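You operate a simulated robot arm through the tools that you are given. There is no shell and no other tool. Be economical: measure what you need, move in short steps, check, and stop when the job is done.

You are at the controls of a simulated robot arm. One attempt, no reset.

JOB
Strain the tea into the yellow jug and tip the leaves onto the steel plate.
Fine: all on the counter under the window; the tea is only warm (45 C); small pot back on its spot, strainer back on the pot; spill nothing.

The check looks at the end state, three seconds after you hand in, the way a careful person would. Anything else that was tipped, shoved, dropped, spilled or broken makes it a failure.

ROBOT AND FRAMES
A 6-joint arm with a two-finger parallel gripper, fixed in place. Base frame: the origin is at the foot of the arm, x ahead of it, y to its left, z up. Units: cm, degrees, N and s.
With the tool pointing down near the work surface it reaches from about 36 to 82 cm from the base axis. Its first joint turns from -166.0 to 166.0 degrees. Payload 3.91 kg.
The tool frame sits at the grasp point between the pads (the TCP): z along the fingers, y along the line on which they close. The tips reach 3 cm beyond it. The gripper opens to 11 cm. The fingers are 2 cm wide and 1 cm thick; the gripper's body (4.8 by 11.2 cm) begins 5.5 cm behind the TCP.
Orientation is that of the tool frame in the base frame, as a unit quaternion [w, x, y, z]. With the fingers straight down and closing along the base's y, the tool's x points along the base's -x, its y along +y and its z along -z.

CONTROLS
- The arm moves only by the tool arm_command. Its arguments are lists of equal length, an entry for each row: "angular": the turn, a rotation vector about the base's x, y, z in degrees, a list of three; "travel": the shift along the base's x, y, z in cm, a list of three; "hand": the closure, from 0 (fully open) to 1 (shut). In form: {"angular": [[wx, wy, wz], ...], "travel": [[tx, ty, tz], ...], "hand": [hand, ...]}. A call has 1 to 20 rows; each row is the pose to reach, as a shift and turn from the pose commanded when the call began. A row lasts 0.2 s, in which the tool goes at most 5 cm and 8.6 degrees; a call with a longer step from one row to the next is refused whole, and so is a gripper value outside its range. Where a pose cannot be reached the arm comes as near as it can. A force on the tool above 90 N (or 10 N above the force at the start of the call, whichever is more), or a blocked arm, ends the call early, and 0.2 s more pass. Each finger travels about 4.5 cm/s and halts on what it meets, pressing with about 45 N; the grip force reading is that of the motor and also rises with nothing between the fingers. The clock runs only during rows and for 0.2 s after the last one: add rows that repeat a pose to give the fingers time. It gives the time, the measured TCP pose, the force on the tool (base axes), the opening and the grip force at its end, in the units of the frame above (readings bear some noise), with the torque about the TCP (base axes, N m) and any sound that the robot's microphone picked up, and new pictures: "show" is both (left out), scene, wrist or none.
- Cameras (640 x 400 px; columns grow to the right, rows downward): "scene" is fixed at [40.01, 65.1, 149.06]; the picture's right is [-0.98, 0.18, 0.00], its down [0.14, 0.77, -0.62] and it looks along [-0.11, -0.61, -0.78] (base axes); focal length 214 px, centre (320, 200). "wrist" rides on the gripper at [7.7, 0.7, -11.5] in the tool frame; the picture's right is [-0.09, 1.00, 0.00], its down [-0.80, -0.07, -0.59] and it looks along [-0.59, -0.05, 0.80] (tool axes); focal length 270 px, centre (320, 200). There is no depth. A picture from a camera that has moved, and an enlarged one, comes with that camera's place and axes in the base frame and with its lens.
- raise_lower(by): slides the trunk up (or, below 0, down) by that many cm; the arm rides with it, the base frame stays. It gives what a move gives, with no picture.
- inspect(camera, box): a new picture of the part [left, top, right, bottom] of that camera's present view, enlarged. No time passes.
- finish_job(): hands the job in; it is judged then, once.

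Work in short steps. Places have to be worked out from the pictures, the camera data and where the tool is seen: move nearer, look again, correct. Check each grasp and each placing, and mend what went wrong. You have 120 turns and 200 pictures in all, those below and enlarged ones among them. Open the gripper and draw the arm clear of the work before you hand the job in, unless the task says otherwise; then end with one line.

The tools are called as name(argument=value, ...) on one line, values as JSON. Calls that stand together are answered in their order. arm_command: Moves the arm, as the interface text tells. Its arguments: {"type":"object","properties":{"angular":{"type":"array","items":{"type":"array","items":{"type":"number"}}},"travel":{"type":"array","items":{"type":"array","items":{"type":"number"}}},"hand":{"type":"array","items":{"type":"number"}},"show":{"type":"string","enum":["both","scene","wrist","none"]}},"required":["angular","travel","hand"]} The other tools are called the same way: raise_lower (by) slides the trunk up or down; inspect (camera, box) takes an enlarged picture of a part of a camera's view; finish_job () hands the job in.

At the start:

```text
time: 0.0
position: [27.58, 31.57, 126.32]
ee_rot: [0.0, 0.001, 1.0, 0.001]
force: [0.2, -0.7, -0.2]
torque: [0.0, -0.02, -0.02]
width: 10.99
gripper_force: 0.1
trunk travel left (down, up): [-57.5, 3.5]
```

scene: 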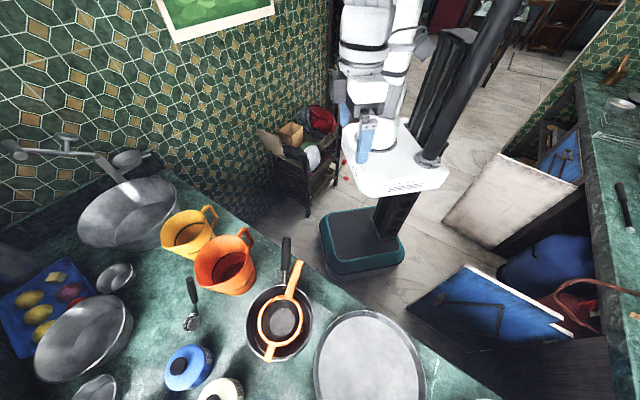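
wrist: 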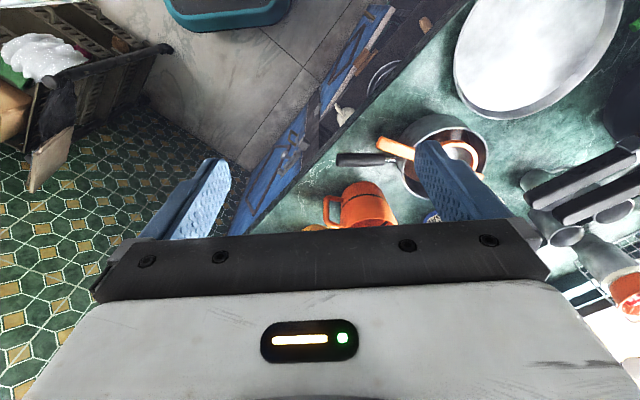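

The scene shows a small pan with an orange strainer on it, a steel plate and yellow and orange jugs. I enlarge these first to work out where they are.

inspect(camera="scene", box=[220, 220, 440, 400])

inspect(camera="scene", box=[60, 180, 280, 320])

inspect(camera="wrist", box=[290, 0, 640, 260])

```text
2.22 times, centred on (330, 310) of scene
camera zoom: at [40.01, 65.1, 149.06], right [-0.98, 0.18, 0.0], down [0.14, 0.77, -0.62], along [-0.11, -0.61, -0.78], focal length 477 px, centre (298, -44)
```

zoom: 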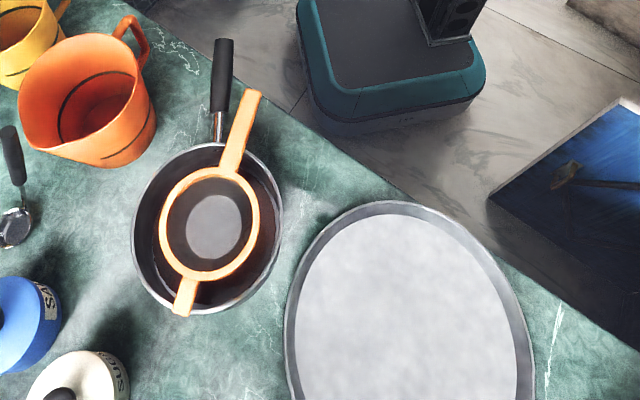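

```text
2.86 times, centred on (170, 250) of scene
camera zoom: at [40.01, 65.1, 149.06], right [-0.98, 0.18, 0.0], down [0.14, 0.77, -0.62], along [-0.11, -0.61, -0.78], focal length 613 px, centre (749, 57)
```

zoom: 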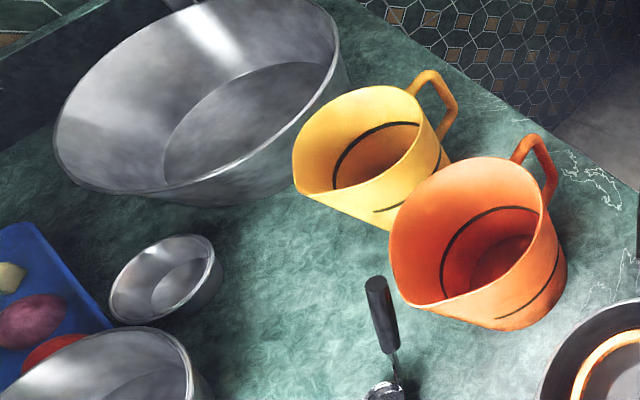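

```text
1.54 times, centred on (465, 130) of wrist
camera zoom: at [19.86, 32.26, 137.74], right [0.09, 1.0, 0.0], down [0.8, -0.07, 0.59], along [0.59, -0.05, -0.8], focal length 416 px, centre (97, 308)
```

zoom: 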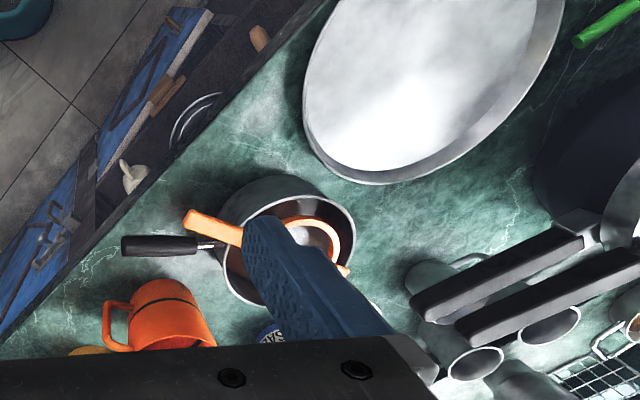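

My first triangulation puts the pan rim at about (47.5, 54.5, 90), with the handle running to about (44, 33, 93), and the yellow jug near (72, 28). I turn the tool so it closes across the handle and move nearer for a better view.

arm_command(angular=[[0, 0, 8], [0, 0, 16], [0, 0, 24], [0, 0, 32], [0, 0, 40], [0, 0, 48], [0, 0, 56], [0, 0, 64], [0, 0, 72], [0, 0, 80]], travel=[[1.5, 0.3, -1], [3, 0.6, -2], [4.5, 0.9, -3], [6, 1.2, -4], [7.5, 1.5, -5], [9, 1.8, -6], [10.5, 2, -7], [12, 2.2, -8], [14, 2.4, -9], [16, 2.5, -10]], hand=[0, 0, 0, 0, 0, 0, 0, 0, 0, 0])

```text
time: 2.2
position: [43.78, 34.08, 116.32]
ee_rot: [0.0, -0.644, 0.765, 0.0]
force: [0.1, -0.7, -0.3]
torque: [0.02, 0.0, 0.02]
width: 11.03
gripper_force: 0.2
trunk travel left (down, up): [-57.5, 3.5]
camera wrist: at [41.84, 26.59, 127.77], right [-0.97, 0.26, 0.0], down [0.21, 0.78, 0.59], along [0.15, 0.57, -0.8], focal length 270 px, centre (320, 200)
```

scene: 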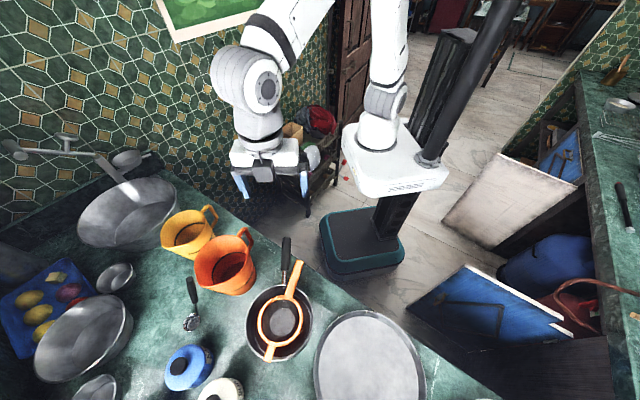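
wrist: 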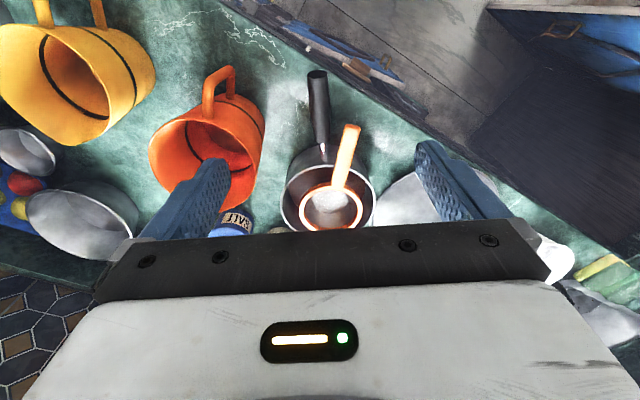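

Triangulation now gives the pan handle tip at (43.9, 33.3, 92.9) and the strainer handle tip at (41.1, 41.0, 92.5). I plan to come at both handles horizontally, so that pouring is a plain wrist roll. First I yaw the other way round so the camera ends up above the tool.

arm_command(angular=[[0, 0, -8.5], [0, 0, -17], [0, 0, -25.5], [0, 0, -34], [0, 0, -42.5], [0, 0, -51], [0, 0, -59.5], [0, 0, -68], [0, 0, -76.5], [0, 0, -85], [0, 0, -93.5], [0, 0, -102], [0, 0, -110.5], [0, 0, -119], [0, 0, -127.5], [0, 0, -136], [0, 0, -144.5], [0, 0, -153], [0, 0, -161.5], [0, 0, -170]], travel=[[0, 0, 0], [-0.5, -0.3, 0], [-1, -0.6, 0], [-1.5, -0.9, 0], [-2, -1.2, 0], [-2.5, -1.5, 0], [-3, -1.8, 0], [-3.5, -2.1, 0], [-4, -2.4, 0], [-4.5, -2.7, 0], [-5, -3, 0], [-5.5, -3.3, 0], [-6, -3.6, 0], [-6.3, -3.9, 0], [-6.6, -4.2, 0], [-7, -4.5, 0], [-7, -4.8, 0], [-7, -5, 0], [-7, -5, 0], [-7, -5, 0]], hand=[0, 0, 0, 0, 0, 0, 0, 0, 0, 0, 0, 0, 0, 0, 0, 0, 0, 0, 0, 0], show="none")

```text
time: 6.4
position: [36.41, 29.03, 116.34]
ee_rot: [0.001, 0.708, 0.707, -0.001]
force: [-0.4, -0.4, -0.3]
torque: [0.0, 0.01, -0.01]
width: 11.0
gripper_force: 0.2
trunk travel left (down, up): [-57.5, 3.5]
```

The yaw worked: tool x now points along +y. Next I pitch the tool up towards horizontal so it faces the counter.

arm_command(angular=[[8, 0, 0], [16, 0, 0], [24, 0, 0], [32, 0, 0], [40, 0, 0], [48, 0, 0], [56, 0, 0], [64, 0, 0]], travel=[[0.5, 0, -1], [1, 0, -2], [1.5, 0, -3], [2, 0, -4], [2.5, 0, -5], [3, 0, -6], [3.5, 0, -7], [4, 0, -8]], hand=[0, 0, 0, 0, 0, 0, 0, 0])

```text
time: 8.2
position: [40.72, 29.08, 108.28]
ee_rot: [-0.375, 0.6, 0.599, 0.375]
force: [0.3, 1.0, -0.2]
torque: [0.02, 0.04, 0.01]
width: 10.99
gripper_force: 0.0
trunk travel left (down, up): [-57.5, 3.5]
camera wrist: at [41.4, 22.16, 120.17], right [1.0, -0.04, -0.08], down [-0.07, -0.88, -0.46], along [-0.05, 0.47, -0.88], focal length 270 px, centre (320, 200)
```

scene: 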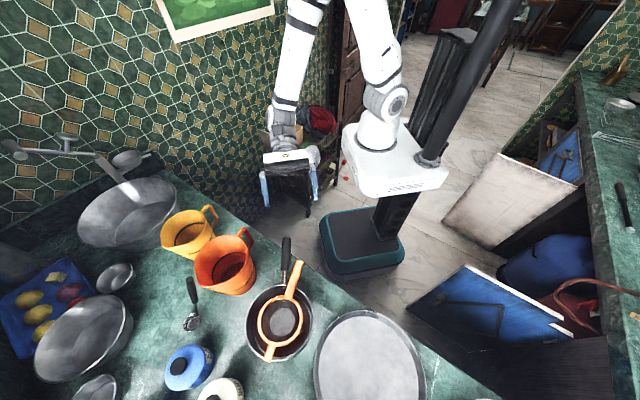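
wrist: 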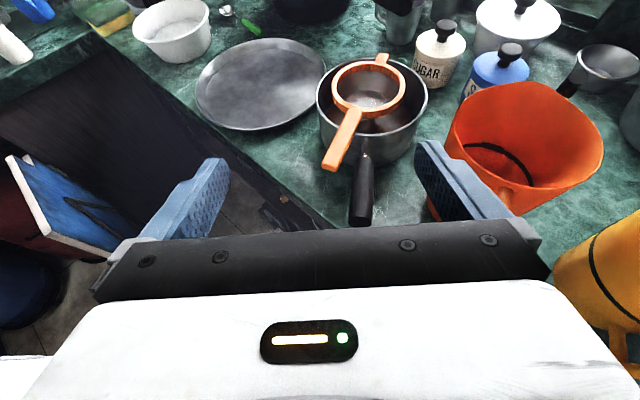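

This is a good view over the work. I enlarge the pan and strainer, and the plate with the jugs.

inspect(camera="wrist", box=[280, 40, 440, 240])

inspect(camera="wrist", box=[420, 60, 640, 310])

```text
2.00 times, centred on (360, 140) of wrist
camera zoom: at [41.4, 22.16, 120.17], right [1.0, -0.04, -0.08], down [-0.07, -0.88, -0.46], along [-0.05, 0.47, -0.88], focal length 541 px, centre (240, 320)
```

zoom: 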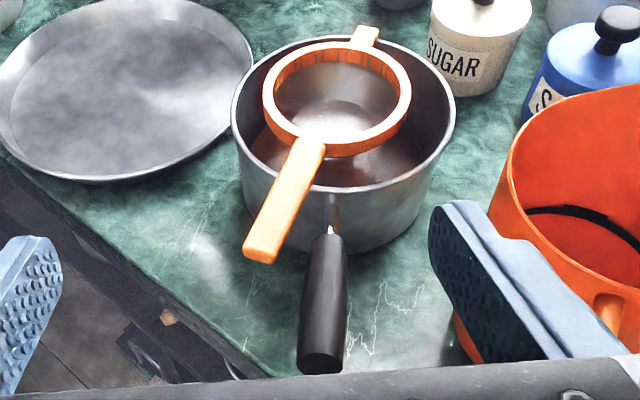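

```text
1.60 times, centred on (530, 185) of wrist
camera zoom: at [41.4, 22.16, 120.17], right [1.0, -0.04, -0.08], down [-0.07, -0.88, -0.46], along [-0.05, 0.47, -0.88], focal length 432 px, centre (-16, 224)
```

zoom: 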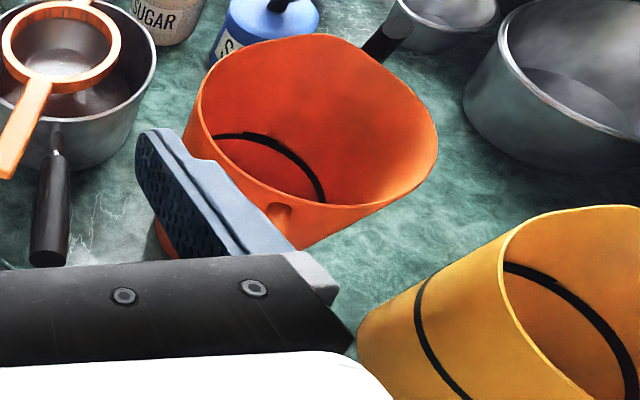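

The pan rim is centred at about (48.2, 55.5, 90.3) with radius 8.5, and the counter is at about z 82.5. Before grasping I go to look at the yellow jug's rim and handle, because the strainer has to rest there.

arm_command(angular=[[0, 0, -6], [0, 0, -12], [0, 0, -18], [0, 0, -24], [0, 0, -30], [0, 0, -36], [0, 0, -42], [0, 0, -45]], travel=[[2, -1, 1], [5, -2, 3], [8, -3, 5], [12, -4.5, 6], [16, -6, 6], [19, -7.5, 6], [22, -9, 6], [23, -9, 6]], hand=[0, 0, 0, 0, 0, 0, 0, 0], show="wrist")

```text
time: 10.0
position: [63.54, 20.14, 114.46]
ee_rot: [-0.202, 0.784, 0.324, 0.49]
force: [0.3, 0.3, 0.2]
torque: [-0.02, 0.01, 0.02]
width: 10.99
gripper_force: 0.2
trunk travel left (down, up): [-57.5, 3.5]
camera wrist: at [59.21, 14.69, 126.25], right [0.68, -0.73, -0.08], down [-0.68, -0.58, -0.46], along [0.29, 0.36, -0.89], focal length 270 px, centre (320, 200)
```

wrist: 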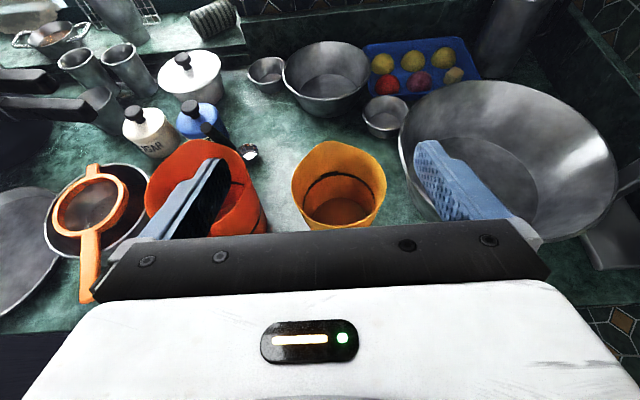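

arm_command(angular=[[0, 0, 0], [0, 0, 0], [0, 0, 0]], travel=[[-2, -3, 1], [-5, -6, 2], [-8, -9, 3]], hand=[0, 0, 0], show="none")

inspect(camera="wrist", box=[220, 20, 460, 240])

```text
time: 10.8
position: [55.31, 10.84, 117.49]
ee_rot: [-0.203, 0.783, 0.325, 0.489]
force: [0.3, 0.0, -1.4]
torque: [0.0, 0.0, -0.01]
width: 10.99
gripper_force: 0.1
trunk travel left (down, up): [-57.5, 3.5]
```

```text
1.82 times, centred on (340, 130) of wrist
camera zoom: at [50.94, 5.52, 129.39], right [0.68, -0.73, -0.08], down [-0.68, -0.58, -0.46], along [0.29, 0.36, -0.88], focal length 491 px, centre (284, 327)
```

zoom: 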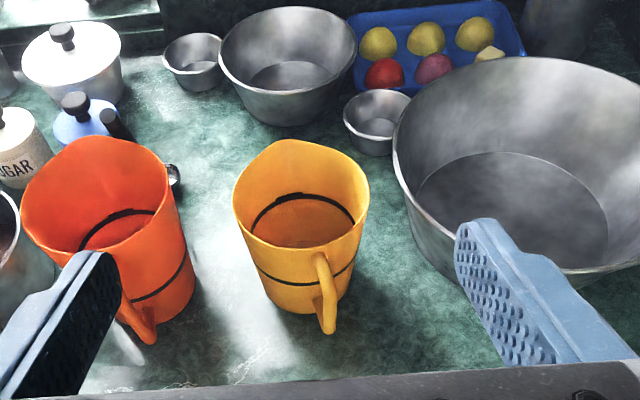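

The yellow jug's rim is centred at about (72.8, 27.1, 95.8) with radius about 6, and its handle points back towards the robot. I go back to the strainer, first yawing to its handle's heading of about 66°.

arm_command(angular=[[0, 0, 4], [0, 0, 8], [0, 0, 12], [0, 0, 16], [0, 0, 20], [0, 0, 21]], travel=[[-3, 3.5, -1], [-6, 7, -2], [-9, 10.5, -3], [-12, 14, -4], [-15, 17, -6], [-17, 19, -8]], hand=[0, 0, 0, 0, 0, 0], show="none")

arm_command(angular=[[3.66, -1.63, 0], [7.3, -3.26, 0], [11, -4.9, 0], [12.8, -5.7, 0]], travel=[[0, 0, -2.5], [0, 0.5, -5], [0, 1, -7.5], [0, 1, -9.5]], hand=[0.1, 0.2, 0.3, 0.4], show="both")

```text
time: 12.2
position: [39.22, 30.71, 109.3]
ee_rot: [-0.289, 0.711, 0.464, 0.443]
force: [-0.8, 0.8, 0.5]
torque: [-0.02, 0.0, -0.01]
width: 11.0
gripper_force: 0.0
out of reach, approached as far as the arm can: row 6
trunk travel left (down, up): [-57.5, 3.5]
```

```text
time: 13.2
position: [39.33, 31.61, 99.86]
ee_rot: [-0.343, 0.651, 0.424, 0.528]
force: [0.3, 0.1, -0.2]
torque: [0.01, 0.01, -0.01]
width: 6.6
gripper_force: 0.0
out of reach, approached as far as the arm can: row 1, 2
trunk travel left (down, up): [-57.5, 3.5]
camera wrist: at [36.14, 22.51, 109.67], right [0.9, -0.42, -0.09], down [-0.37, -0.65, -0.66], along [0.22, 0.63, -0.75], focal length 270 px, centre (320, 200)
```

scene: 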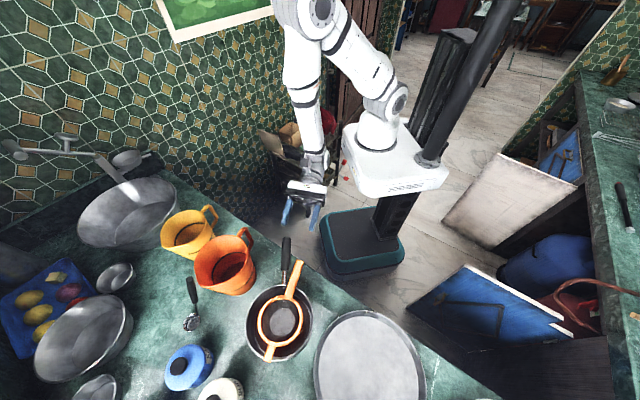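
wrist: 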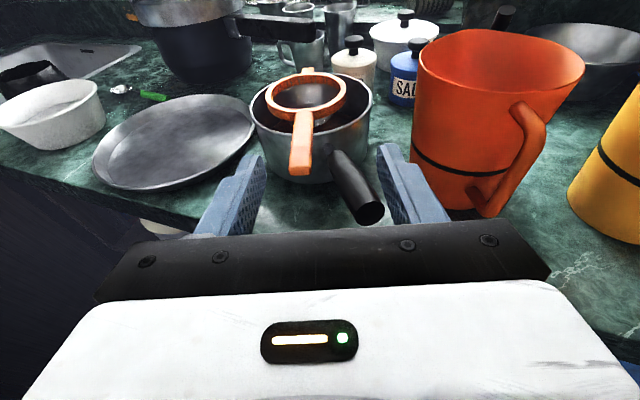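

Some rows were at the inner reach limit, but the final pose was reached. I enlarge the handles for alignment.

inspect(camera="wrist", box=[230, 50, 400, 240])

```text
2.11 times, centred on (315, 145) of wrist
camera zoom: at [36.14, 22.51, 109.67], right [0.9, -0.42, -0.09], down [-0.37, -0.65, -0.66], along [0.22, 0.63, -0.75], focal length 569 px, centre (330, 316)
```

zoom: 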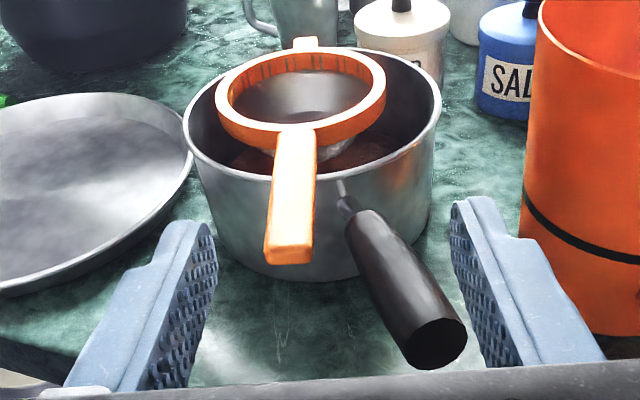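

The strainer handle tip is at (41.1, 41, 92.6), it is about 2 cm wide and 0.7 cm thick, and it runs at about 65° with a slight rise. I roll the tool −90° about its axis so the fingers close above and below the handle, with the camera on the left.

arm_command(angular=[[-3.2, -7.2, 1.66], [-6.35, -14.3, 3.3], [-9.5, -21.5, 5], [-12.7, -28.6, 6.6], [-15.9, -35.8, 8.3], [-19.1, -42.9, 9.9], [-22.2, -50.1, 11.6], [-25.4, -57.2, 13.2], [-28.6, -64.4, 14.9], [-31.8, -71.5, 16.6], [-35.7, -80.4, 18.6]], travel=[[-0.1, 0, -0.5], [-0.2, 0, -1], [-0.3, 0, -1.5], [-0.4, 0, -2], [-0.5, 0, -2.5], [-0.6, 0, -3], [-0.7, 0, -3.5], [-0.8, 0, -4], [-0.9, 0, -4.5], [-1.0, 0, -4.5], [-1.1, 0, -4.5]], hand=[0.45, 0.5, 0.55, 0.55, 0.55, 0.55, 0.55, 0.55, 0.55, 0.55, 0.55], show="both")

```text
refused: row 11 steps farther than a row can; nothing moved
```

arm_command(angular=[[-3.2, -7.2, 1.66], [-6.35, -14.3, 3.3], [-9.5, -21.5, 5], [-12.7, -28.6, 6.6], [-15.9, -35.8, 8.3], [-19.1, -42.9, 9.9], [-22.2, -50.1, 11.6], [-25.4, -57.2, 13.2], [-28.6, -64.4, 14.9], [-31.8, -71.5, 16.6], [-34.0, -76.5, 17.7], [-35.7, -80.4, 18.6]], travel=[[-0.1, 0, -0.5], [-0.2, 0, -1], [-0.3, 0, -1.5], [-0.4, 0, -2], [-0.5, 0, -2.5], [-0.6, 0, -3], [-0.7, 0, -3.5], [-0.8, 0, -4], [-0.9, 0, -4.5], [-1.0, 0, -4.5], [-1.1, 0, -4.5], [-1.1, 0, -4.5]], hand=[0.45, 0.5, 0.55, 0.55, 0.55, 0.55, 0.55, 0.55, 0.55, 0.55, 0.55, 0.55], show="both")

```text
time: 15.8
position: [38.27, 31.54, 95.39]
ee_rot: [0.131, 0.161, 0.759, 0.617]
force: [0.0, 0.0, -0.2]
torque: [0.01, 0.04, 0.0]
width: 4.93
gripper_force: 0.1
trunk travel left (down, up): [-57.5, 3.5]
camera wrist: at [26.84, 24.54, 98.39], right [0.16, 0.15, 0.97], down [0.49, -0.87, 0.05], along [0.86, 0.47, -0.22], focal length 270 px, centre (320, 200)
```

scene: 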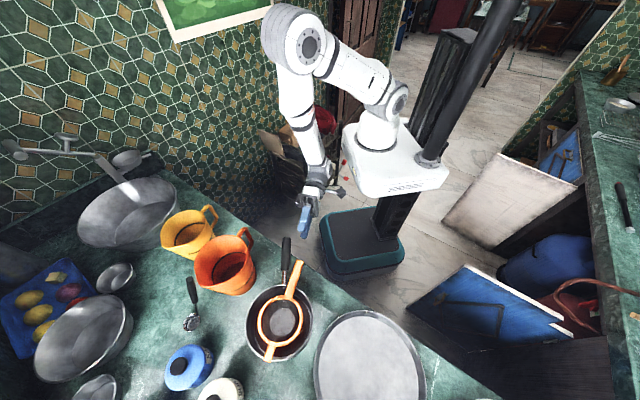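
wrist: 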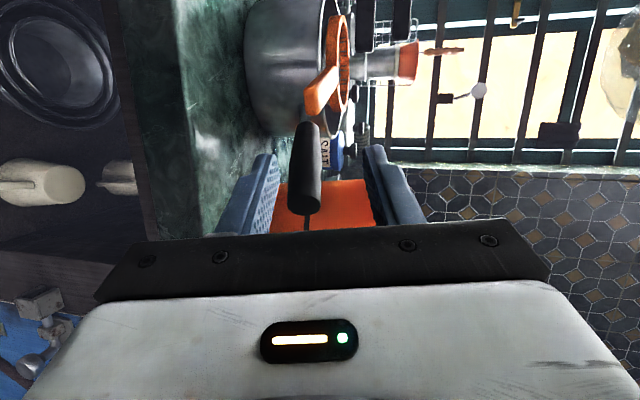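

inspect(camera="wrist", box=[230, 0, 430, 240])

```text
1.67 times, centred on (330, 120) of wrist
camera zoom: at [26.84, 24.54, 98.39], right [0.16, 0.15, 0.97], down [0.49, -0.87, 0.05], along [0.86, 0.47, -0.22], focal length 450 px, centre (303, 333)
```

zoom: 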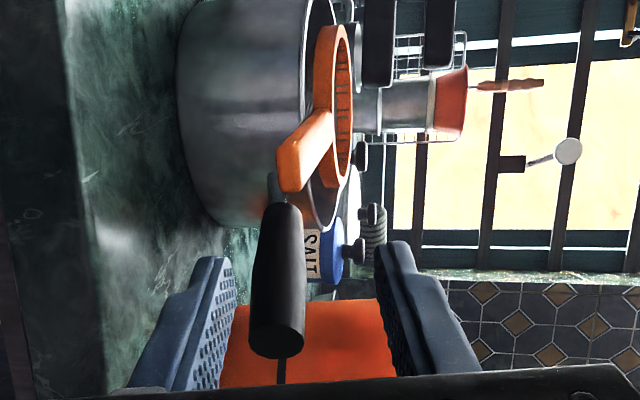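

Side view agrees: the strainer handle is level at z about 92.7 with its tip at (41.3, 41). I level the tool and move to 8 cm short of the grasp point.

arm_command(angular=[[2.7, -1.3, -0.4], [5.5, -2.5, -0.7], [8.2, -3.8, -1.1]], travel=[[0.2, 1.5, -1], [0.4, 3, -2], [0.6, 4, -2.65]], hand=[0.55, 0.55, 0.55], show="wrist")

```text
time: 16.6
position: [38.97, 35.51, 92.74]
ee_rot: [0.15, 0.158, 0.707, 0.673]
force: [0.2, -0.7, 0.1]
torque: [-0.01, 0.01, -0.02]
width: 4.95
gripper_force: 0.1
trunk travel left (down, up): [-57.5, 3.5]
camera wrist: at [27.12, 28.43, 93.97], right [0.1, 0.01, 0.99], down [0.47, -0.88, -0.04], along [0.88, 0.47, -0.09], focal length 270 px, centre (320, 200)
```

wrist: 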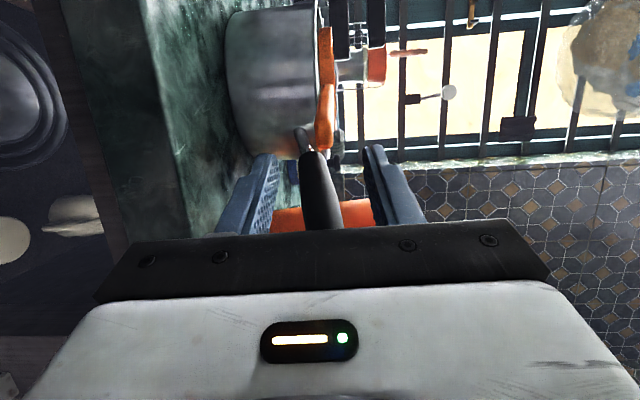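

The axis lines up with the handle. I advance so the handle lies between the fingers.

arm_command(angular=[[0, 0, 0], [0, 0, 0], [0, 0, 0], [0, 0, 0]], travel=[[1, 2.2, 0], [2, 4.4, 0], [2.8, 6.2, 0], [3.3, 7.6, 0]], hand=[0.55, 0.55, 0.55, 0.55], show="both")

inspect(camera="wrist", box=[220, 60, 420, 240])

```text
time: 17.6
position: [42.21, 43.32, 92.97]
ee_rot: [0.15, 0.158, 0.707, 0.673]
force: [-0.7, 1.2, 0.1]
torque: [0.01, 0.03, -0.03]
width: 4.97
gripper_force: 0.0
trunk travel left (down, up): [-57.5, 3.5]
camera wrist: at [30.52, 36.17, 94.16], right [0.1, 0.01, 0.99], down [0.47, -0.88, -0.04], along [0.88, 0.47, -0.09], focal length 270 px, centre (320, 200)
```

scene: 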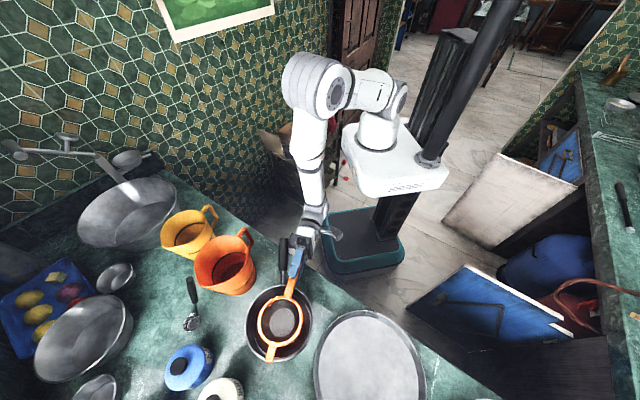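
wrist: 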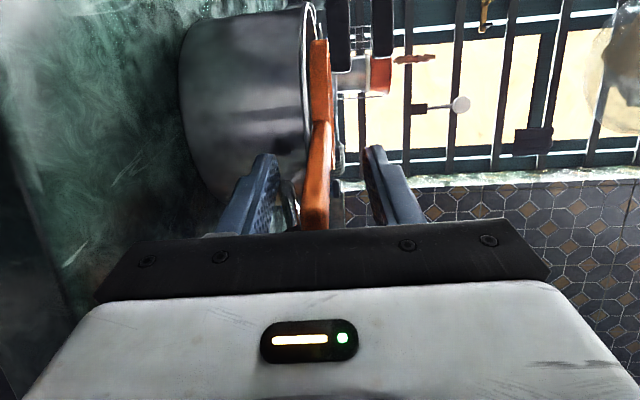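

```text
2.22 times, centred on (320, 150) of wrist
camera zoom: at [30.52, 36.17, 94.16], right [0.1, 0.01, 0.99], down [0.47, -0.88, -0.04], along [0.88, 0.47, -0.09], focal length 601 px, centre (320, 311)
```

zoom: 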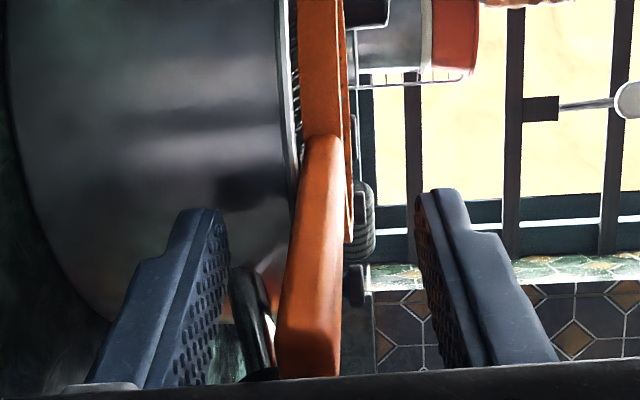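

The handle is between the fingers, about 0.3 cm below centre. I correct that and close.

arm_command(angular=[[0, 0, 0], [0, 0, 0], [0, 0, 0], [0, 0, 0], [0, 0, 0], [0, 0, 0]], travel=[[0, 0, -0.25], [0, 0, -0.25], [0, 0, -0.25], [0, 0, -0.25], [0, 0, -0.25], [0, 0, -0.25]], hand=[0.55, 0.7, 0.85, 1, 1, 1], show="both")

```text
time: 19.0
position: [42.36, 43.07, 92.94]
ee_rot: [0.151, 0.156, 0.706, 0.674]
force: [1.8, 3.6, 12.0]
torque: [2.4, -1.07, -0.05]
width: 1.27
gripper_force: 44.5
trunk travel left (down, up): [-57.5, 3.5]
camera wrist: at [30.5, 36.1, 93.98], right [0.1, 0.0, 1.0], down [0.47, -0.88, -0.04], along [0.88, 0.47, -0.09], focal length 270 px, centre (320, 200)
```

scene: 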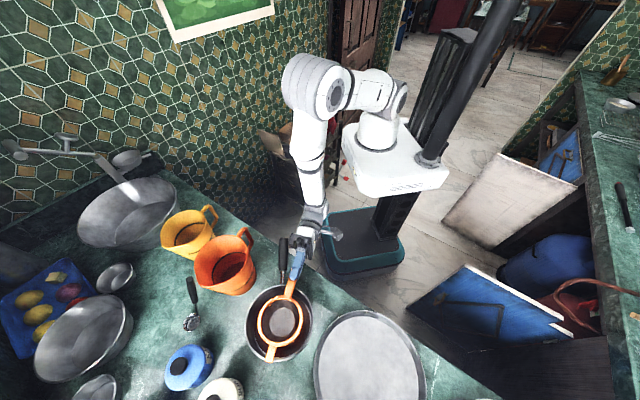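
wrist: 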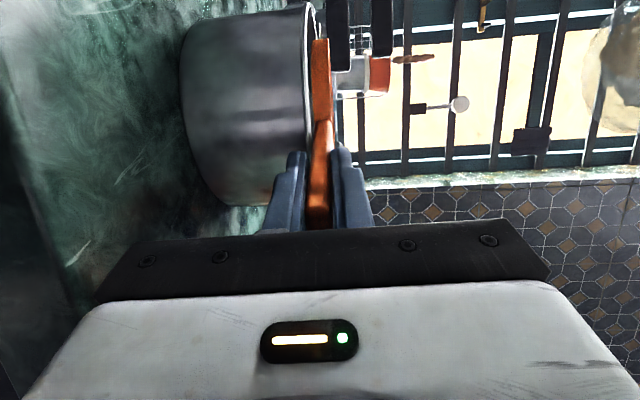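

Gripped, width 1.27 with a little preload. I lift slowly, straight up.

arm_command(angular=[[0, 0, 0], [0, 0, 0], [0, 0, 0], [0, 0, 0], [0, 0, 0], [0, 0, 0], [0, 0, 0]], travel=[[0, 0, 0.3], [0, 0, 0.8], [0, 0, 2], [0, 0, 4], [0, 0, 6], [0, 0, 9], [0, 0, 11]], hand=[1, 1, 1, 1, 1, 1, 1], show="both")

```text
time: 20.6
position: [42.26, 43.28, 103.55]
ee_rot: [0.15, 0.157, 0.707, 0.673]
force: [0.0, 1.1, -0.9]
torque: [-0.03, 0.01, 0.01]
width: 1.11
gripper_force: 45.1
trunk travel left (down, up): [-57.5, 3.5]
camera wrist: at [30.41, 36.21, 104.77], right [0.1, 0.01, 0.99], down [0.47, -0.88, -0.04], along [0.88, 0.47, -0.09], focal length 270 px, centre (320, 200)
```

scene: 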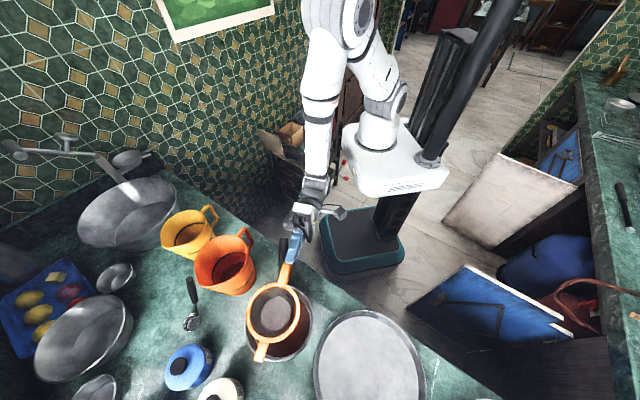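
wrist: 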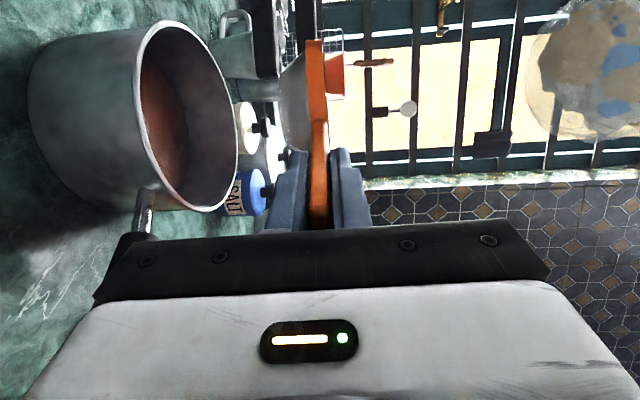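

The lift is clean and the tea is visible in the pan. I carry the strainer high to a hover over the yellow jug, at heading about 80° so its handle lies beside the jug's handle.

arm_command(angular=[[0, 0, 0], [0, 0, 1], [0, 0, 3], [0, 0, 5], [0, 0, 7], [0, 0, 9], [0, 0, 11], [0, 0, 13], [0, 0, 15], [0, 0, 15], [0, 0, 15], [0, 0, 15]], travel=[[0, 0, 3], [2, -2, 5.5], [5, -5, 5.5], [8, -8, 5.5], [11, -11, 5.5], [14, -14, 5.5], [17, -17, 5.5], [20, -20, 5.5], [23, -23, 5.5], [26, -26, 5], [28.3, -28.5, 5], [28.3, -28.5, 5]], hand=[1, 1, 1, 1, 1, 1, 1, 1, 1, 1, 1, 1], show="both")

inspect(camera="scene", box=[120, 150, 320, 310])

```text
time: 23.2
position: [70.54, 14.81, 108.46]
ee_rot: [0.06, 0.064, 0.722, 0.686]
force: [-0.2, -0.8, -0.3]
torque: [-0.03, 0.0, 0.01]
width: 1.09
gripper_force: 45.3
trunk travel left (down, up): [-57.5, 3.5]
camera wrist: at [60.99, 4.89, 109.72], right [0.1, 0.03, 0.99], down [0.68, -0.73, -0.04], along [0.72, 0.68, -0.09], focal length 270 px, centre (320, 200)
```

scene: 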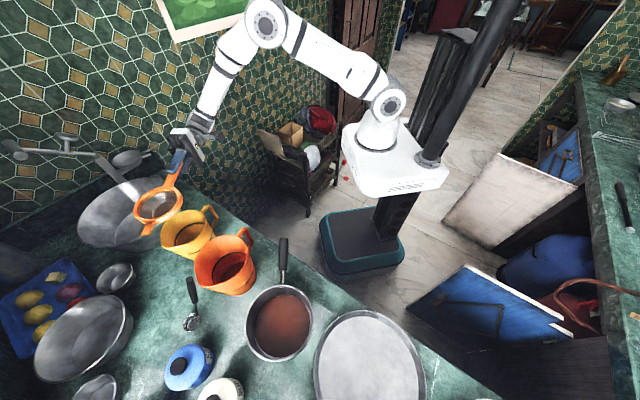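
wrist: 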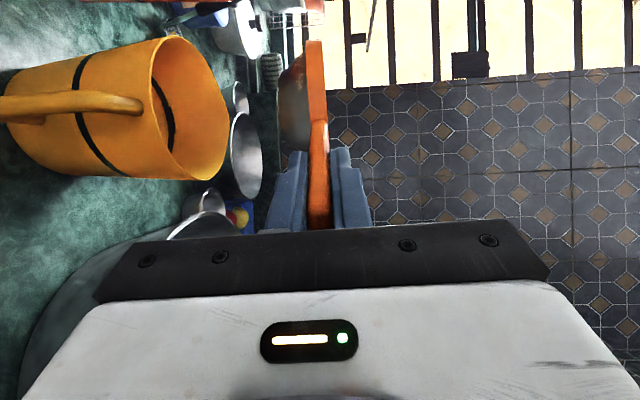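

```text
2.50 times, centred on (220, 230) of scene
camera zoom: at [40.01, 65.1, 149.06], right [-0.98, 0.18, 0.0], down [0.14, 0.77, -0.62], along [-0.11, -0.61, -0.78], focal length 536 px, centre (570, 125)
```

zoom: 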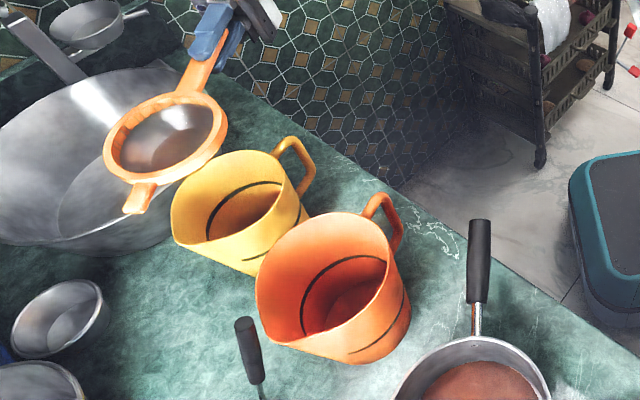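

Ring centre is at about (72.7, 27.8) and the jug centre at about (72.3, 27.2, 95.8). I shift slightly and lower to just above the rim.

arm_command(angular=[[0, 0, 0], [0, 0, 0], [0, 0, 0], [0, 0, 0], [0, 0, 0], [0, 0, 0]], travel=[[-0.2, -0.3, -2], [-0.3, -0.4, -4], [-0.3, -0.4, -6], [-0.3, -0.4, -8], [-0.3, -0.4, -9.7], [-0.3, -0.4, -9.7]], hand=[1, 1, 1, 1, 1, 1], show="both")

inspect(camera="scene", box=[120, 170, 260, 290])

```text
time: 24.6
position: [70.36, 14.28, 98.86]
ee_rot: [0.061, 0.064, 0.721, 0.687]
force: [-0.3, 0.2, 0.5]
torque: [-0.04, -0.03, -0.03]
width: 1.07
gripper_force: 45.0
trunk travel left (down, up): [-57.5, 3.5]
camera wrist: at [60.78, 4.42, 100.08], right [0.1, 0.03, 0.99], down [0.68, -0.73, -0.04], along [0.72, 0.68, -0.09], focal length 270 px, centre (320, 200)
```

scene: 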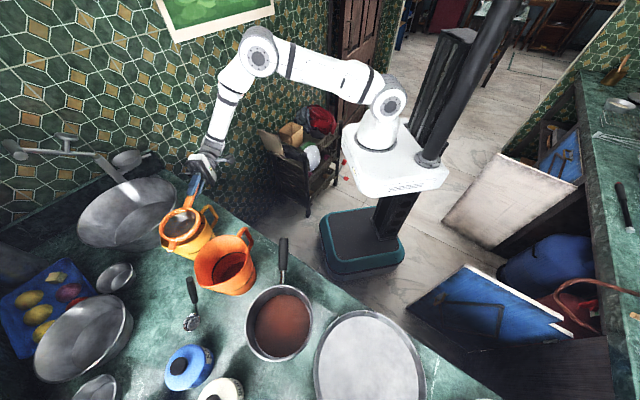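
wrist: 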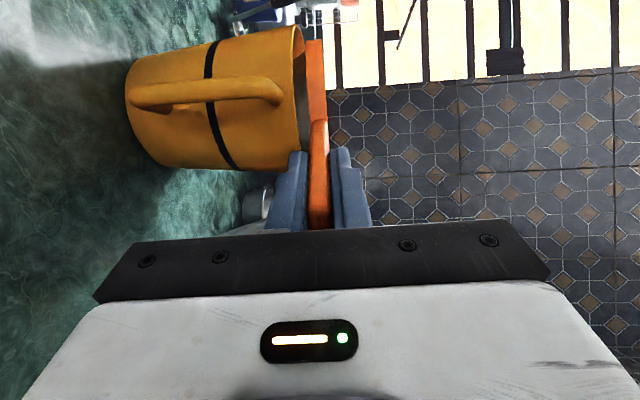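

```text
3.33 times, centred on (190, 230) of scene
camera zoom: at [40.01, 65.1, 149.06], right [-0.98, 0.18, 0.0], down [0.14, 0.77, -0.62], along [-0.11, -0.61, -0.78], focal length 715 px, centre (753, 100)
```

zoom: 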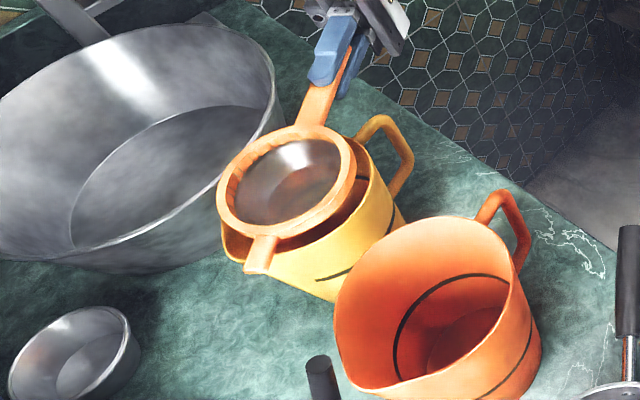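

The ring sits about 0.5 cm too far toward +x. I shift and lower in small steps, watching the force.

arm_command(angular=[[0, 0, 0], [0, 0, 0], [0, 0, 0], [0, 0, 0]], travel=[[-0.5, 0.4, 0], [-0.5, 0.4, -0.5], [-0.5, 0.4, -1.0], [-0.5, 0.4, -1.0]], hand=[1, 1, 1, 1], show="wrist")

inspect(camera="wrist", box=[230, 0, 390, 240])

```text
time: 25.6
position: [69.66, 14.62, 97.94]
ee_rot: [0.06, 0.063, 0.721, 0.687]
force: [2.4, 1.9, 12.8]
torque: [2.32, -0.42, -0.42]
width: 1.14
gripper_force: 45.2
trunk travel left (down, up): [-57.5, 3.5]
camera wrist: at [60.14, 4.77, 99.19], right [0.09, 0.03, 1.0], down [0.68, -0.73, -0.04], along [0.72, 0.68, -0.09], focal length 270 px, centre (320, 200)
```

wrist: 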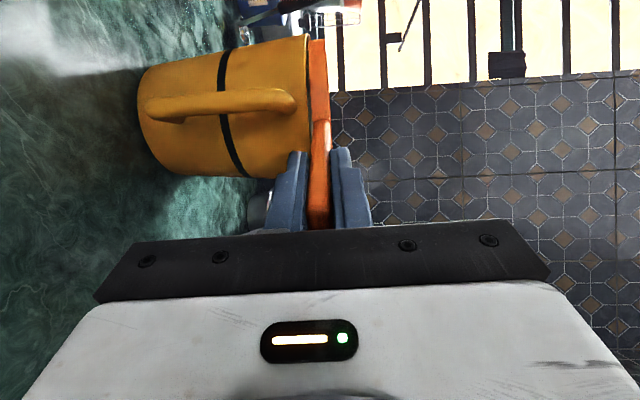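

```text
1.67 times, centred on (310, 120) of wrist
camera zoom: at [60.14, 4.77, 99.19], right [0.09, 0.03, 1.0], down [0.68, -0.73, -0.04], along [0.72, 0.68, -0.09], focal length 450 px, centre (337, 333)
```

zoom: 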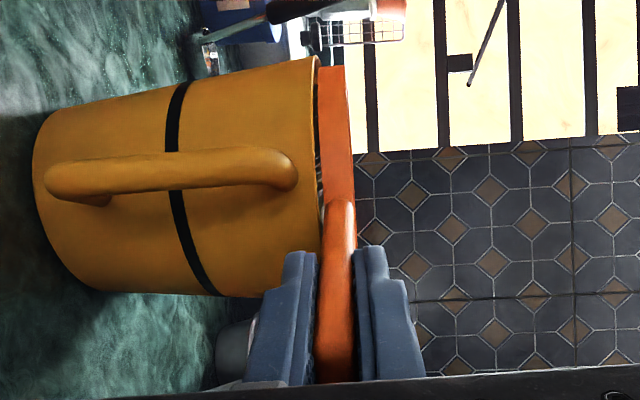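

Contact: 12.8 N with the lever arm showing that the far tab touches first. I pitch the nose up about 2.5° to level the strainer on the rim.

arm_command(angular=[[1.2, -0.2, 0], [2.45, -0.43, 0], [2.45, -0.43, 0]], travel=[[0, 0, 0], [0, 0, 0], [0, 0, 0]], hand=[1, 1, 1], show="none")

inspect(camera="wrist", box=[230, 0, 390, 240])

inspect(camera="scene", box=[120, 170, 260, 290])

```text
time: 26.4
position: [69.71, 14.64, 97.78]
ee_rot: [0.061, 0.063, 0.707, 0.702]
force: [0.3, 0.5, 0.0]
torque: [-0.04, 0.0, 0.0]
width: 1.09
gripper_force: 45.4
trunk travel left (down, up): [-57.5, 3.5]
```

```text
1.67 times, centred on (310, 120) of wrist
camera zoom: at [60.14, 4.75, 98.5], right [0.09, -0.01, 1.0], down [0.68, -0.73, -0.07], along [0.72, 0.69, -0.06], focal length 450 px, centre (337, 333)
```

zoom: 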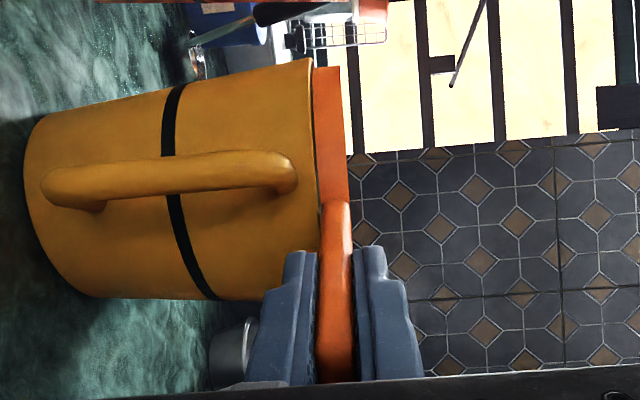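

```text
3.33 times, centred on (190, 230) of scene
camera zoom: at [40.01, 65.1, 149.06], right [-0.98, 0.18, 0.0], down [0.14, 0.77, -0.62], along [-0.11, -0.61, -0.78], focal length 715 px, centre (753, 100)
```

zoom: 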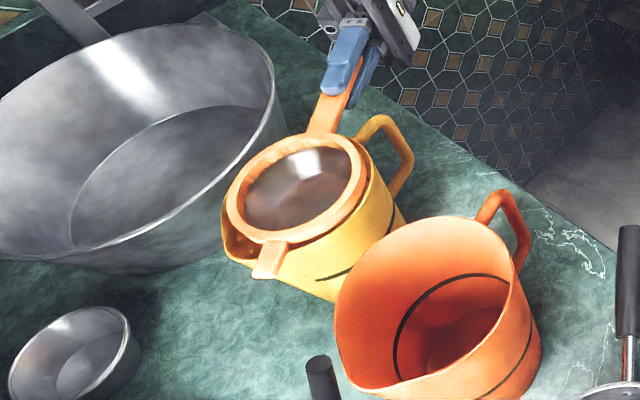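

The strainer is now level and free of contact, and the tab overlaps the far rim. I lower gently again.

arm_command(angular=[[0, 0, 0], [0, 0, 0]], travel=[[0, 0, -0.4], [0, 0, -0.4]], hand=[1, 1], show="none")

```text
time: 27.0
position: [69.65, 14.58, 97.56]
ee_rot: [0.063, 0.062, 0.706, 0.703]
force: [1.3, 1.0, 8.0]
torque: [0.91, -0.15, -0.04]
width: 1.08
gripper_force: 44.6
trunk travel left (down, up): [-57.5, 3.5]
```

Contact is 8 N with a lever of about 11 cm, so both supports are carrying it. I open the fingers gradually.

arm_command(angular=[[0, 0, 0], [0, 0, 0], [0, 0, 0], [0, 0, 0], [0, 0, 0]], travel=[[0, 0, 0.15], [0, 0, 0.15], [0, 0, 0.15], [0, 0, 0.15], [0, 0, 0.15]], hand=[0.85, 0.7, 0.6, 0.55, 0.55], show="both")

inspect(camera="wrist", box=[230, 0, 390, 240])

inspect(camera="scene", box=[120, 170, 260, 290])

```text
time: 28.2
position: [69.66, 14.71, 97.58]
ee_rot: [0.062, 0.062, 0.707, 0.702]
force: [0.1, -0.1, 0.6]
torque: [0.05, -0.02, 0.01]
width: 4.94
gripper_force: 0.0
trunk travel left (down, up): [-57.5, 3.5]
camera wrist: at [60.14, 4.72, 98.27], right [0.09, -0.01, 1.0], down [0.68, -0.73, -0.07], along [0.72, 0.69, -0.06], focal length 270 px, centre (320, 200)
```

scene: 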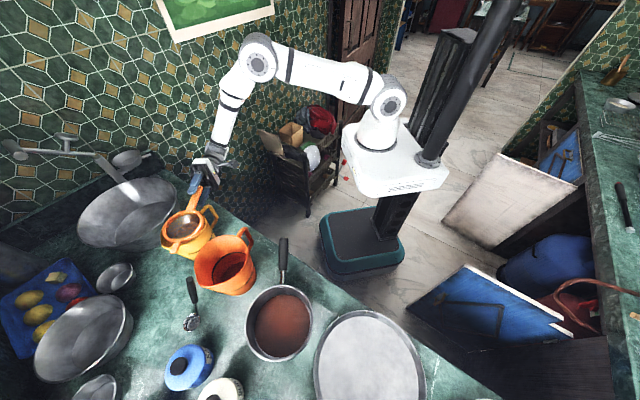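
wrist: 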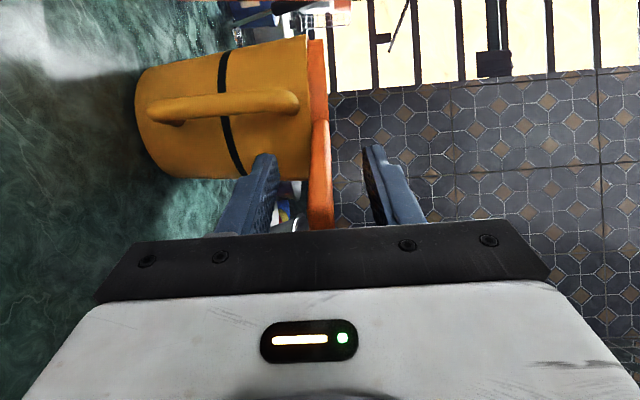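

```text
1.67 times, centred on (310, 120) of wrist
camera zoom: at [60.14, 4.72, 98.27], right [0.09, -0.01, 1.0], down [0.68, -0.73, -0.07], along [0.72, 0.69, -0.06], focal length 450 px, centre (337, 333)
```

zoom: 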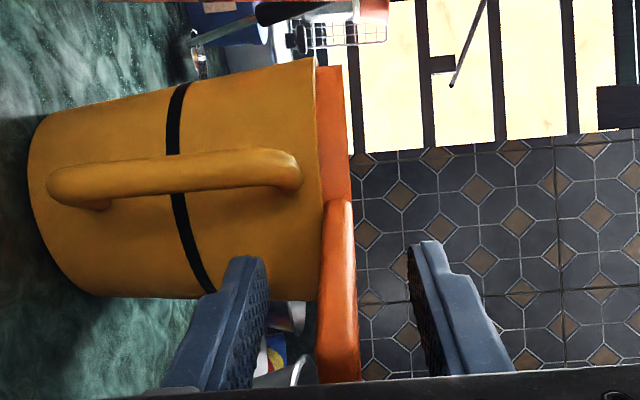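

```text
3.33 times, centred on (190, 230) of scene
camera zoom: at [40.01, 65.1, 149.06], right [-0.98, 0.18, 0.0], down [0.14, 0.77, -0.62], along [-0.11, -0.61, -0.78], focal length 715 px, centre (753, 100)
```

zoom: 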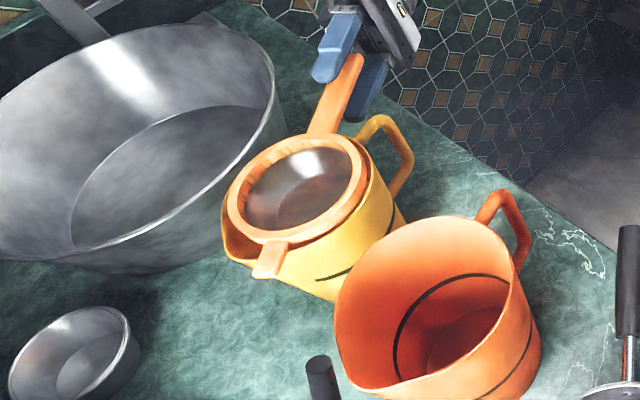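

The strainer rests securely on the jug. I back straight out along the tool axis, then roll back to camera-up.

arm_command(angular=[[0, 0, 0], [0, 0, 0], [0, 0, 0], [0, 0, 0], [0, 0, 0], [0, 0, 0]], travel=[[-0.35, -2, -0.1], [-0.7, -4, -0.1], [-1.2, -7, -0.1], [-1.7, -9.8, 0], [-2.4, -12, 3], [-6, -13, 7]], hand=[0.55, 0.55, 0.55, 0.55, 0.5, 0.4], show="scene")

```text
refused: row 6 steps farther than a row can; nothing moved
```

arm_command(angular=[[0, 0, 0], [0, 0, 0], [0, 0, 0], [0, 0, 0], [0, 0, 0], [0, 0, 0]], travel=[[-0.35, -2, -0.1], [-0.7, -4, -0.1], [-1.2, -7, -0.1], [-1.7, -9.8, 0], [-2.4, -12, 3], [-5, -12.5, 6]], hand=[0.55, 0.55, 0.55, 0.55, 0.5, 0.4], show="scene")

```text
time: 29.6
position: [64.55, 2.19, 103.74]
ee_rot: [0.062, 0.063, 0.706, 0.702]
force: [-0.4, 0.2, 0.0]
torque: [-0.01, -0.01, -0.05]
width: 6.6
gripper_force: 0.1
trunk travel left (down, up): [-57.5, 3.5]
```

scene: 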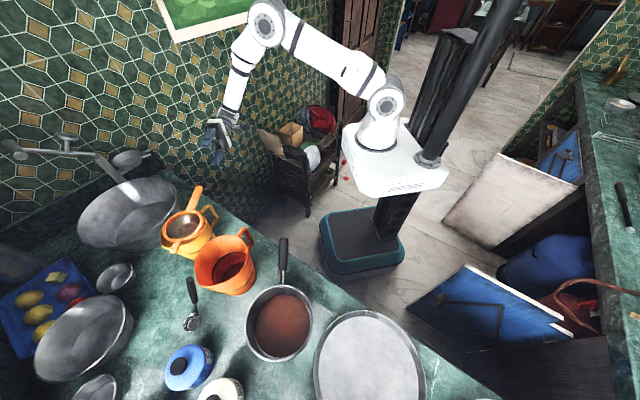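

The strainer stays put. Next the pan handle: it runs (44.3, 33.3, 92.9) to (45.9, 42.3, 91.2), heading about 80° and 9° down. I roll back to camera-up while moving to a point behind it.

arm_command(angular=[[1.42, 8.1, 0], [2.85, 16.2, 0], [4.3, 24.2, 0], [5.7, 32.3, 0], [7.1, 40.4, 0], [8.5, 48.5, 0], [10, 56.5, 0], [11.4, 64.6, 0], [12.8, 72.7, 0], [14.2, 80.8, 0], [15.6, 88.6, 0]], travel=[[-2, 2, 0], [-4, 4.4, 0], [-6, 6.7, 0], [-8, 9, 0], [-10, 11.2, -0.5], [-12, 13.4, -1], [-14, 15.6, -1.5], [-16, 18, -2], [-18, 20, -2.5], [-20, 22, -3], [-21.5, 24, -3.5]], hand=[0.3, 0.3, 0.3, 0.3, 0.3, 0.3, 0.3, 0.3, 0.3, 0.3, 0.3], show="none")

arm_command(angular=[[-4.4, 0.77, 0], [-8.9, 1.56, 0], [-8.9, 1.56, 0]], travel=[[0, 0, -2], [0, 0, -4], [0, 0, -5.5]], hand=[0.3, 0.3, 0.3], show="both")

inspect(camera="wrist", box=[220, 40, 420, 240])

```text
time: 32.0
position: [43.22, 26.05, 100.11]
ee_rot: [-0.456, 0.541, 0.457, 0.539]
force: [0.7, -0.4, 0.2]
torque: [-0.02, 0.0, 0.0]
width: 7.7
gripper_force: 0.2
trunk travel left (down, up): [-57.5, 3.5]
```

```text
time: 32.8
position: [43.16, 26.26, 94.52]
ee_rot: [-0.418, 0.582, 0.491, 0.495]
force: [-0.4, -0.3, 0.2]
torque: [-0.01, 0.02, 0.02]
width: 7.69
gripper_force: 0.2
trunk travel left (down, up): [-57.5, 3.5]
camera wrist: at [42.28, 16.13, 103.89], right [0.98, -0.18, -0.09], down [-0.19, -0.69, -0.7], along [0.07, 0.7, -0.71], focal length 270 px, centre (320, 200)
```

scene: 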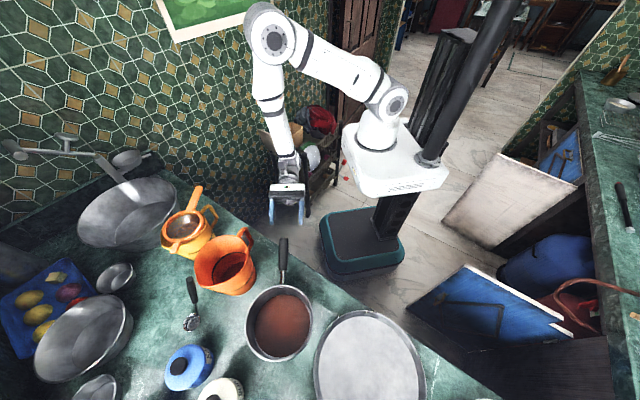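
wrist: 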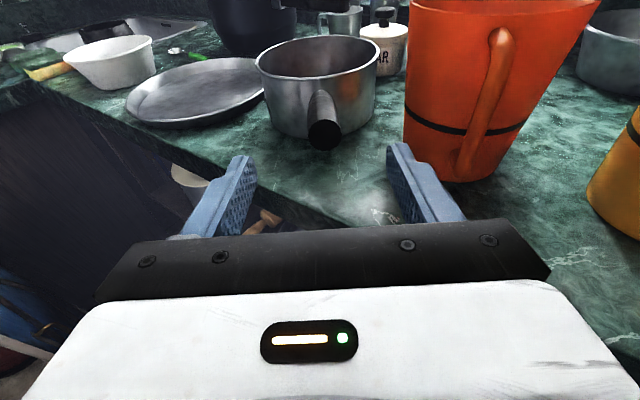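

```text
2.00 times, centred on (320, 140) of wrist
camera zoom: at [42.28, 16.13, 103.89], right [0.98, -0.18, -0.09], down [-0.19, -0.69, -0.7], along [0.07, 0.7, -0.71], focal length 541 px, centre (320, 320)
```

zoom: 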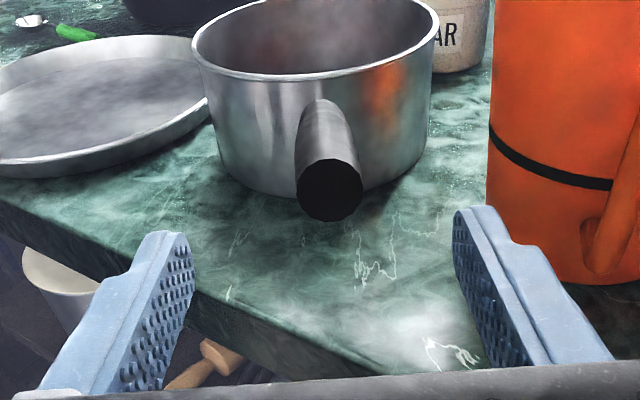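

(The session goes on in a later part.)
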